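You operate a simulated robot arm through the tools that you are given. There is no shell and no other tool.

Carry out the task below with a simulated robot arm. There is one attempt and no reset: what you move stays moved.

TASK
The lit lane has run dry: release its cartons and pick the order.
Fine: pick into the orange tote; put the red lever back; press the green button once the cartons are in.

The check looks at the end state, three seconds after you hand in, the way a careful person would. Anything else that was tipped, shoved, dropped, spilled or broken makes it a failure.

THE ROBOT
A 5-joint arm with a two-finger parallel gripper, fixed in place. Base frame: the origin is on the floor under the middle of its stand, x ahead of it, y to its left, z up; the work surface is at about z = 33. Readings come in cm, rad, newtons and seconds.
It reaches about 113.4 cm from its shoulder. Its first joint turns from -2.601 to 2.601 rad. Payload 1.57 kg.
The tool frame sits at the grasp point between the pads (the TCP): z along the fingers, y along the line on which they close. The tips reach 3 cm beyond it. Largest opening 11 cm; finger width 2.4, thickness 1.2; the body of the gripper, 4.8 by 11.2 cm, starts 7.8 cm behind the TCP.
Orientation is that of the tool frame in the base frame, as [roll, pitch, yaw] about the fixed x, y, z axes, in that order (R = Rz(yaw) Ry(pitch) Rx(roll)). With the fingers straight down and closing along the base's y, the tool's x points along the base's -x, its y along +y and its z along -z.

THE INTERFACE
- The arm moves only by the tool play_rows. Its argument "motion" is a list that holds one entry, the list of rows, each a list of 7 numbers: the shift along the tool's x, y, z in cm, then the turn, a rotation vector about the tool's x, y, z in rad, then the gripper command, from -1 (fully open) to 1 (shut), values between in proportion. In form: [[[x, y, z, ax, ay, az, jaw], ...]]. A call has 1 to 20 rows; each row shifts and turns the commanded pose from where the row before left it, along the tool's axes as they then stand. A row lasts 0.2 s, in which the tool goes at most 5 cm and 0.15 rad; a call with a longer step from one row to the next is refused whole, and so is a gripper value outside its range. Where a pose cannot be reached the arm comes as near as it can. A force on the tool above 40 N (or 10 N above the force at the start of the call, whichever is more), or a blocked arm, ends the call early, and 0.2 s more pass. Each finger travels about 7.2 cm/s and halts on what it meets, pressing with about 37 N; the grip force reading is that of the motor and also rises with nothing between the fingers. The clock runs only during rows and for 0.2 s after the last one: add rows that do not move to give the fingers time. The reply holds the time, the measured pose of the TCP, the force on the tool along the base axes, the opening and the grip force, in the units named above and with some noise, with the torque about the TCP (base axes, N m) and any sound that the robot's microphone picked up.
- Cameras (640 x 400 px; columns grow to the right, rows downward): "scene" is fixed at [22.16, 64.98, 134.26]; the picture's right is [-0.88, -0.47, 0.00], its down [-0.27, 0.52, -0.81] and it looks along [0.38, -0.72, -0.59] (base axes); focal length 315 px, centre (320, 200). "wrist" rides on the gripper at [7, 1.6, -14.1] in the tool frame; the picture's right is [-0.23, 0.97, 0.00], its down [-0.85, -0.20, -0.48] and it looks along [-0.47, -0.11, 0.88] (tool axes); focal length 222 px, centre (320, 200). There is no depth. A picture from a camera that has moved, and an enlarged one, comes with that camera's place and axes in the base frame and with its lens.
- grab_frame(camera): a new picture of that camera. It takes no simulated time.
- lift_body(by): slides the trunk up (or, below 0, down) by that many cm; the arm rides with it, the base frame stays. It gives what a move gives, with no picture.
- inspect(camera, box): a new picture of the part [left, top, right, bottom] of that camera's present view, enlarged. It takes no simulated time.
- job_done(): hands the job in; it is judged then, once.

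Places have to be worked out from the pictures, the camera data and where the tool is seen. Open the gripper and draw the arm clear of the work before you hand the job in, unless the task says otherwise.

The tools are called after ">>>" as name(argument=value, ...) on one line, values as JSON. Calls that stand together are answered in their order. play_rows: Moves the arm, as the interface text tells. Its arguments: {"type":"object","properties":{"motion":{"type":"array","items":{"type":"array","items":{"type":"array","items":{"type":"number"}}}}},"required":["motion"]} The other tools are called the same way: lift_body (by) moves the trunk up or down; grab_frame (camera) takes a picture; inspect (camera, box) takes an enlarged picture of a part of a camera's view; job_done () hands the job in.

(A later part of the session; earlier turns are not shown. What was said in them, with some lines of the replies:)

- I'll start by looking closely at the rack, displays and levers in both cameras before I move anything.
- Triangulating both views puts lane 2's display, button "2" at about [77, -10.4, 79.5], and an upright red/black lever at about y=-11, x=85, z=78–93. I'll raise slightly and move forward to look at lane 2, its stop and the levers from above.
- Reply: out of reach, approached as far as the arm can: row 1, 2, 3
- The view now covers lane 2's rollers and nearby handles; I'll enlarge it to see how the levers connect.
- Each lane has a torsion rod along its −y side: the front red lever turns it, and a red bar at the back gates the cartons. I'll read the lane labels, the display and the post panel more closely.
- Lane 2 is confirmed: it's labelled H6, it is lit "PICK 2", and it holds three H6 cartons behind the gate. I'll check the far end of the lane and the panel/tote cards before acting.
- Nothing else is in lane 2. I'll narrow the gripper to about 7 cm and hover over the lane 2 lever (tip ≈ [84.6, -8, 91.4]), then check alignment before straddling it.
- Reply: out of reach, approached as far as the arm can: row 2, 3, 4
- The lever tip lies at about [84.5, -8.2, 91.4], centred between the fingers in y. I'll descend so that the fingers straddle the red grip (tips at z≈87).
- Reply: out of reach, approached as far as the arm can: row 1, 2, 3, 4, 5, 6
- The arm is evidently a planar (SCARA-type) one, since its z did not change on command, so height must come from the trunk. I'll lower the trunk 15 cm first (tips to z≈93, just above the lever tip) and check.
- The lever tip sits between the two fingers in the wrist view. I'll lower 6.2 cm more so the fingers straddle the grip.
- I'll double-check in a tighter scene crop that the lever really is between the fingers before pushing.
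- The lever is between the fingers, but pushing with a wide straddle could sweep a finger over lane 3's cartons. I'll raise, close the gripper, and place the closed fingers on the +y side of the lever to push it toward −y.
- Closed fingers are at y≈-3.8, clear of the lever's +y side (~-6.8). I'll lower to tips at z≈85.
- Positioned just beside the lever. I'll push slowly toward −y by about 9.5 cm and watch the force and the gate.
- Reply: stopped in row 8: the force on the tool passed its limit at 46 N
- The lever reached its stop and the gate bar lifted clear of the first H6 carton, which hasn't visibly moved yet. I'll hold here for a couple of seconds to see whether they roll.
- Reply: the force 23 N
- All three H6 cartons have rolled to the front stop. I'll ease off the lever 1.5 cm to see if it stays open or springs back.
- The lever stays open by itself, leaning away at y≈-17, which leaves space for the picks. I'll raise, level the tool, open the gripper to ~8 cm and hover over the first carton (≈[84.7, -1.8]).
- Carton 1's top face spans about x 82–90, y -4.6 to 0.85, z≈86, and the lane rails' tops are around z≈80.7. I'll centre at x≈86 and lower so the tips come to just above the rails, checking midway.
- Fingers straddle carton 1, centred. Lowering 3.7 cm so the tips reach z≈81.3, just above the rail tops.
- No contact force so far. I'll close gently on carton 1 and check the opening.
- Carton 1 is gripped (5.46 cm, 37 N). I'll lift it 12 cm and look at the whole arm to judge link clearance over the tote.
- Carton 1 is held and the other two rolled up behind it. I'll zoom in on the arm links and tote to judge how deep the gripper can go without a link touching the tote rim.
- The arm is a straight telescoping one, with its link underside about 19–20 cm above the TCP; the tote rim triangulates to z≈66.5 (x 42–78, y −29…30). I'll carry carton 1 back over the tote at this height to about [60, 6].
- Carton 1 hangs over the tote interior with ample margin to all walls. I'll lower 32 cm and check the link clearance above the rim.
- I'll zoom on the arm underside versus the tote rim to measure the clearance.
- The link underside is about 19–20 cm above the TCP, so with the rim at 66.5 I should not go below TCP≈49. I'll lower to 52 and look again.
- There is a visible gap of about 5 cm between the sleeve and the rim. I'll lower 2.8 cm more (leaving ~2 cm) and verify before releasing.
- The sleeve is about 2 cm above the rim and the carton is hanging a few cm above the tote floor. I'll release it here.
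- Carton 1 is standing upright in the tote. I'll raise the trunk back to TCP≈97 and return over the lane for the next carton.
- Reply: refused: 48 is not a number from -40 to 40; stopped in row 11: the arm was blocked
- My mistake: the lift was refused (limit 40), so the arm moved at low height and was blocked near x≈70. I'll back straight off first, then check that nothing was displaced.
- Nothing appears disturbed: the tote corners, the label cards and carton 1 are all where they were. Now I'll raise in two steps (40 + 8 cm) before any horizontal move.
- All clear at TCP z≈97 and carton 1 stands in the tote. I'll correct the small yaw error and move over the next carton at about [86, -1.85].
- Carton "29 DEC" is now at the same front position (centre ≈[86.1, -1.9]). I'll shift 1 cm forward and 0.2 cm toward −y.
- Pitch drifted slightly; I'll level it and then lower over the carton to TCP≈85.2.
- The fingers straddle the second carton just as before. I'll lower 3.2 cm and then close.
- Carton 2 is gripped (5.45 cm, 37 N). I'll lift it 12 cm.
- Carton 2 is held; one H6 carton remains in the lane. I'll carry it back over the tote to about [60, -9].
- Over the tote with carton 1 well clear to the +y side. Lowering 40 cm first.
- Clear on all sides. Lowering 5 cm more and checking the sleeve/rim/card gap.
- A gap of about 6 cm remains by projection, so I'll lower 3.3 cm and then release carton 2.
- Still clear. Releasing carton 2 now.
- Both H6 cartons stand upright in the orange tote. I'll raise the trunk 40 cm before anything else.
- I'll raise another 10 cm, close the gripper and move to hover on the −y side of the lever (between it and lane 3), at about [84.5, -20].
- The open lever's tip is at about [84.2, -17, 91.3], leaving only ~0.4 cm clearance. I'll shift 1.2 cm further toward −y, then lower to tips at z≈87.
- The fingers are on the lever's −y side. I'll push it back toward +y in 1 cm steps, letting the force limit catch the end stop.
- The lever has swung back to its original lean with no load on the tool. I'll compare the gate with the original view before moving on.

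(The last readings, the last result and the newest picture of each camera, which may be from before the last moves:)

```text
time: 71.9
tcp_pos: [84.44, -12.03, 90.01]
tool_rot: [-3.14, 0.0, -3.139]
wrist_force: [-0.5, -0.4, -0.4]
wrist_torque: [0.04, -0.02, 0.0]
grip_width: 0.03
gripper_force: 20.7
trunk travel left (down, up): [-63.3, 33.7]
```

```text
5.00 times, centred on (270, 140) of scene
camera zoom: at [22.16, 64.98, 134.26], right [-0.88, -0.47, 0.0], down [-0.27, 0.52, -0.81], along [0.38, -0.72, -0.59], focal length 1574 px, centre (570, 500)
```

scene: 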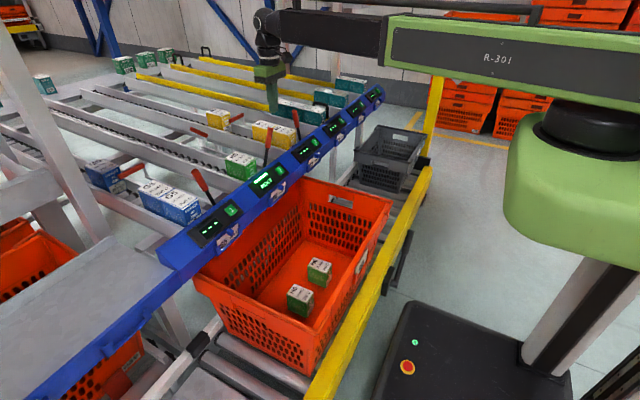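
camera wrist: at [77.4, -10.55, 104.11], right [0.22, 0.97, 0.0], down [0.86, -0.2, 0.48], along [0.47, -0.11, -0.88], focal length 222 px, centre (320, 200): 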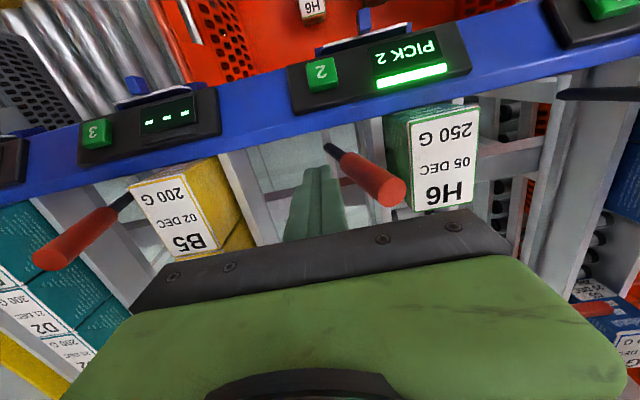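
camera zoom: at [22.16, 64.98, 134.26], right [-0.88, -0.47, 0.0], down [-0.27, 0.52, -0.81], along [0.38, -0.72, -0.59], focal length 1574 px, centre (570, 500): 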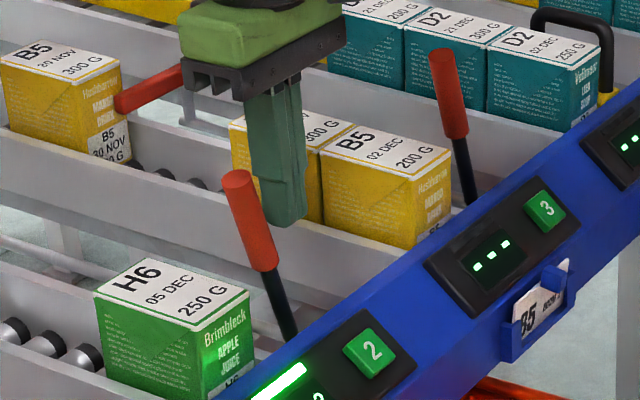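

The lever and gate match their original positions exactly. Next is button 2, triangulated at [76.9, -10.25, 79.6] on a face tilted ~28° toward the robot; I'll lift clear and hover above it with closed fingers.

>>> lift_body(by=8)

>>> play_rows(motion=[[[1, 0, 0, 0, 0, 0, 1], [2, 0.3, 0, 0, 0, 0, 1], [2, 0.5, 0, 0, 0, 0, 1], [1.5, 0.5, 0, 0, 0, 0, 1], [1, 0.4, 0, 0, 0, 0, 1], [0, 0, 0, 0, 0, 0, 1], [0, 0, 0, 0, 0, 0, 1]]])

>>> grab_frame(camera="wrist")

>>> inspect(camera="scene", box=[210, 90, 330, 210])

```text
time: 73.0
tcp_pos: [84.4, -12.16, 97.9]
tool_rot: [-3.14, 0.001, -3.136]
wrist_force: [-1.3, 0.3, -0.1]
wrist_torque: [-0.02, -0.01, -0.01]
grip_width: 0.0
gripper_force: 21.1
trunk travel left (down, up): [-71.3, 25.7]
```

```text
time: 74.6
tcp_pos: [77.05, -10.5, 97.98]
tool_rot: [-3.141, 0.0, -3.136]
wrist_force: [-1.0, 0.1, -0.1]
wrist_torque: [0.03, 0.04, 0.03]
grip_width: 0.01
gripper_force: 21.0
trunk travel left (down, up): [-71.3, 25.7]
```

```text
taken
camera wrist: at [69.9, -8.93, 112.11], right [0.22, 0.97, 0.0], down [0.86, -0.2, 0.48], along [0.47, -0.11, -0.88], focal length 222 px, centre (320, 200)
```

wrist: 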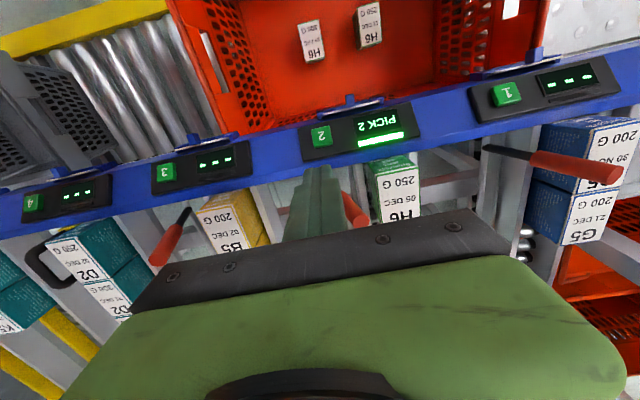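

```text
3.33 times, centred on (270, 150) of scene
camera zoom: at [22.16, 64.98, 134.26], right [-0.88, -0.47, 0.0], down [-0.27, 0.52, -0.81], along [0.38, -0.72, -0.59], focal length 1049 px, centre (487, 367)
```

zoom: 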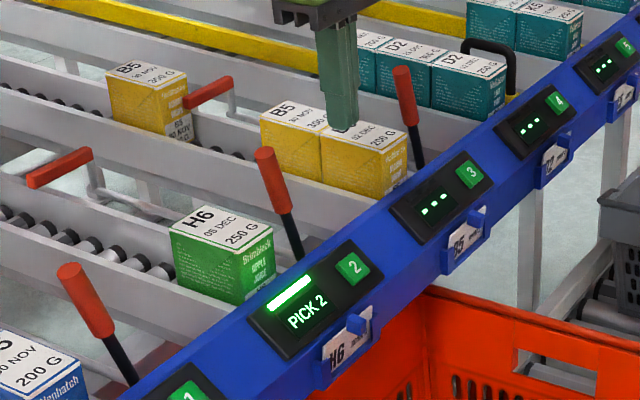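

The button re-triangulates to [77.0, -10.45, 79.6], directly below the tool. I'll lower 13.5 cm so the tips are ~1.5 cm above the button.

>>> lift_body(by=-13.5)

>>> grab_frame(camera="wrist")

>>> inspect(camera="scene", box=[230, 110, 330, 210])

```text
time: 76.3
tcp_pos: [76.84, -10.45, 84.48]
tool_rot: [-3.14, 0.0, -3.136]
wrist_force: [0.2, -0.5, 0.1]
wrist_torque: [0.02, -0.02, 0.0]
grip_width: 0.0
gripper_force: 21.1
trunk travel left (down, up): [-57.8, 39.2]
```

```text
taken
camera wrist: at [69.9, -8.94, 98.62], right [0.22, 0.97, 0.0], down [0.86, -0.2, 0.48], along [0.47, -0.11, -0.88], focal length 222 px, centre (320, 200)
```

wrist: 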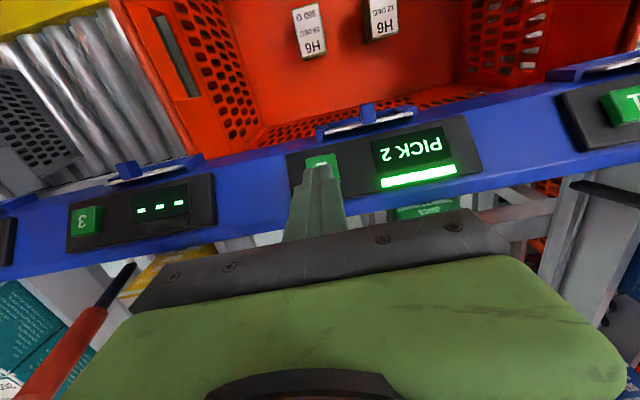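

```text
4.00 times, centred on (280, 160) of scene
camera zoom: at [22.16, 64.98, 134.26], right [-0.88, -0.47, 0.0], down [-0.27, 0.52, -0.81], along [0.38, -0.72, -0.59], focal length 1259 px, centre (480, 360)
```

zoom: 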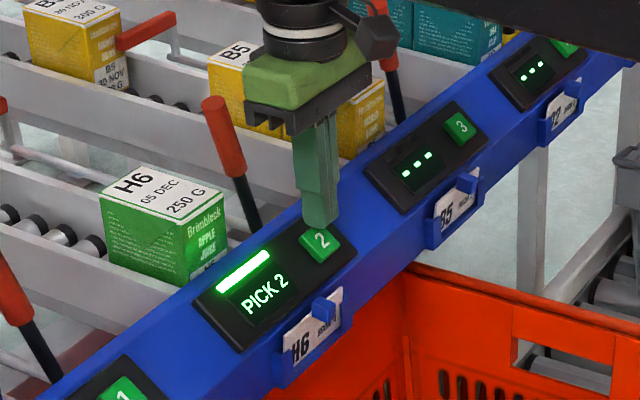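

Tip is directly above button 2. Lowering in small steps to press it, watching force and display.

>>> lift_body(by=-1.2)

>>> inspect(camera="scene", box=[250, 130, 310, 200])

```text
time: 76.9
tcp_pos: [76.79, -10.57, 83.36]
tool_rot: [-3.139, -0.002, -3.136]
wrist_force: [-5.6, 0.5, 2.2]
wrist_torque: [0.0, 0.15, -0.01]
grip_width: 0.0
gripper_force: 21.4
trunk travel left (down, up): [-56.6, 40.4]
heard: click
```

```text
5.71 times, centred on (280, 165) of scene
camera zoom: at [22.16, 64.98, 134.26], right [-0.88, -0.47, 0.0], down [-0.27, 0.52, -0.81], along [0.38, -0.72, -0.59], focal length 1798 px, centre (549, 400)
```

zoom: 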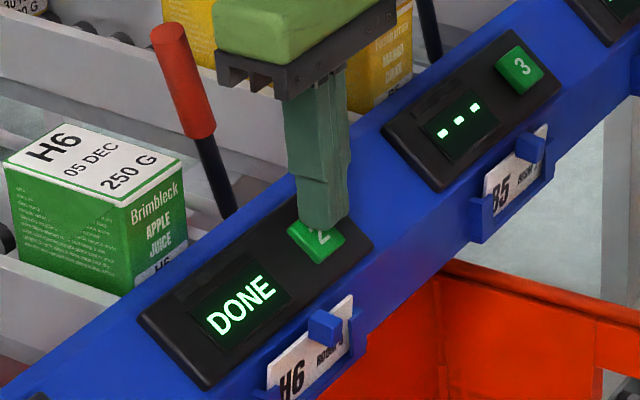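

A click was heard and the display reads "DONE". I'll lift straight off the button.

>>> lift_body(by=14)

>>> grab_frame(camera="scene")

>>> inspect(camera="scene", box=[160, 80, 330, 220])

```text
time: 78.5
tcp_pos: [76.81, -10.51, 97.23]
tool_rot: [-3.139, 0.0, -3.137]
wrist_force: [0.5, -0.4, 0.1]
wrist_torque: [0.04, 0.02, -0.01]
grip_width: 0.01
gripper_force: 21.8
trunk travel left (down, up): [-70.6, 26.4]
```

```text
taken
```

scene: 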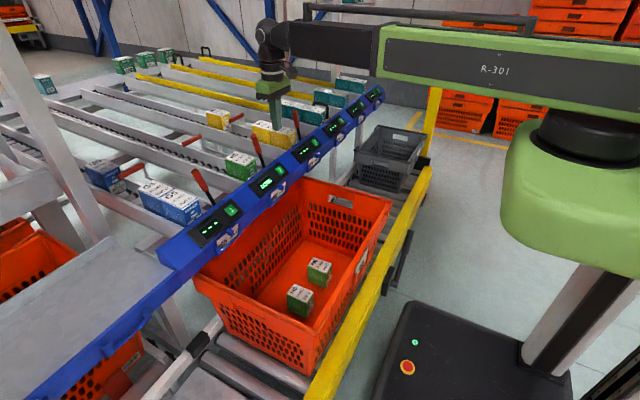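

```text
2.86 times, centred on (245, 150) of scene
camera zoom: at [22.16, 64.98, 134.26], right [-0.88, -0.47, 0.0], down [-0.27, 0.52, -0.81], along [0.38, -0.72, -0.59], focal length 899 px, centre (534, 343)
```

zoom: 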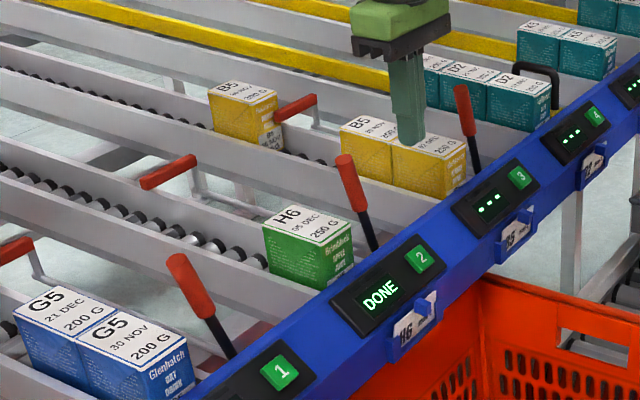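

Display shows DONE, the lever and gate are back, one H6 remains in the lane and two are in the tote. I'll raise, retract and open the gripper clear of the work.

>>> lift_body(by=14)

>>> play_rows(motion=[[[1, 0, 0, 0, 0, 0, 1], [2, 1, 0, 0, 0, 0, 1], [3, 2, 0, 0, 0, 0, 0], [3, 2, 0, 0, 0, 0, -1], [3, 2, 0, 0, 0, 0, -1], [2, 2, 0, 0, 0, 0, -1], [1, 1, 0, 0, 0, 0, -1], [0, 0, 0, 0, 0, 0, -1], [0, 0, 0, 0, 0, 0, -1]]])

>>> grab_frame(camera="scene")

>>> grab_frame(camera="wrist")

>>> inspect(camera="scene", box=[180, 170, 440, 400])

```text
time: 80.2
tcp_pos: [76.87, -10.4, 111.24]
tool_rot: [3.141, 0.0, -3.137]
wrist_force: [-0.5, -0.2, -0.5]
wrist_torque: [0.0, -0.01, -0.01]
grip_width: 0.01
gripper_force: 21.7
trunk travel left (down, up): [-84.6, 12.4]
```

```text
time: 82.2
tcp_pos: [61.87, -0.38, 111.22]
tool_rot: [-3.14, 0.002, -3.139]
wrist_force: [-0.2, 0.1, -0.2]
wrist_torque: [0.05, -0.01, -0.02]
grip_width: 10.98
gripper_force: 0.1
trunk travel left (down, up): [-84.6, 12.4]
```

```text
taken
```

scene: 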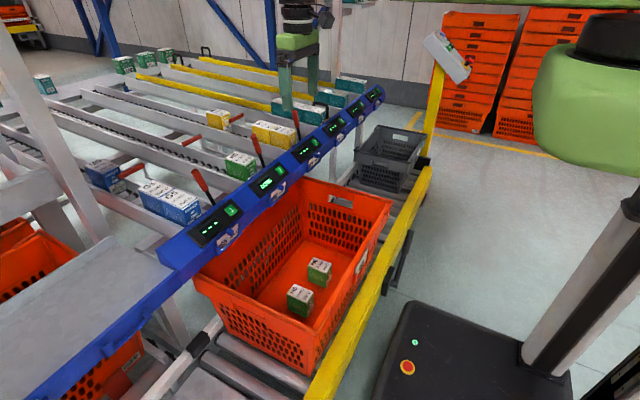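

```text
taken
camera wrist: at [54.83, 1.1, 125.42], right [0.22, 0.97, 0.0], down [0.86, -0.2, 0.48], along [0.47, -0.11, -0.88], focal length 222 px, centre (320, 200)
```

wrist: 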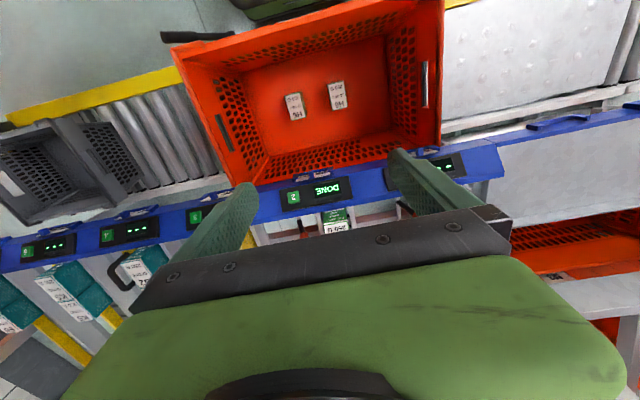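

```text
1.74 times, centred on (310, 285) of scene
camera zoom: at [22.16, 64.98, 134.26], right [-0.88, -0.47, 0.0], down [-0.27, 0.52, -0.81], along [0.38, -0.72, -0.59], focal length 547 px, centre (337, 52)
```

zoom: 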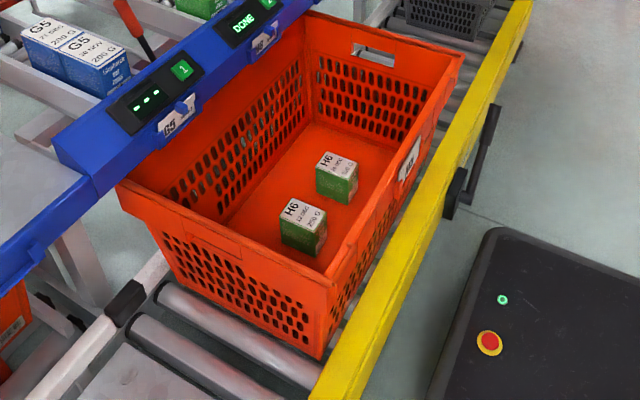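

The final views show two H6 cartons upright in the orange tote and one left in the lane. The red lever and gate are back, the display reads DONE, the gripper is open and clear, and nothing else has moved. Handing in.

>>> job_done()

```text
The job is handed in.
```

I released lane 2 (H6), picked two cartons into the orange tote, put the red lever back and pressed green button 2. The lane display changed from "PICK 2" to "DONE", and I've handed the job in; I haven't seen the result of the check.

- **Cartons:** I took the two at the front, labelled 12 DEC 250 G and 29 DEC 300 G. Both stand upright in the tote. The third (05 DEC 250 G) is still at the front of lane 2.
- **Short drop into the tote:** the arm can't reach the tote floor without touching the rim. I let go of each carton about 7 cm above the floor.
- **Lever:** its position and the gate's match the starting pictures.
- **One slip:** a trunk lift was refused, so the next arm move ran at low height inside the tote and stopped when it was blocked near the blue beam. I backed straight off. The tote, label cards and carton showed no movement in the pictures afterwards.
- **Which button:** the panel on the yellow post also has a green button. I took the order to mean lane 2's own, and left the panel alone.
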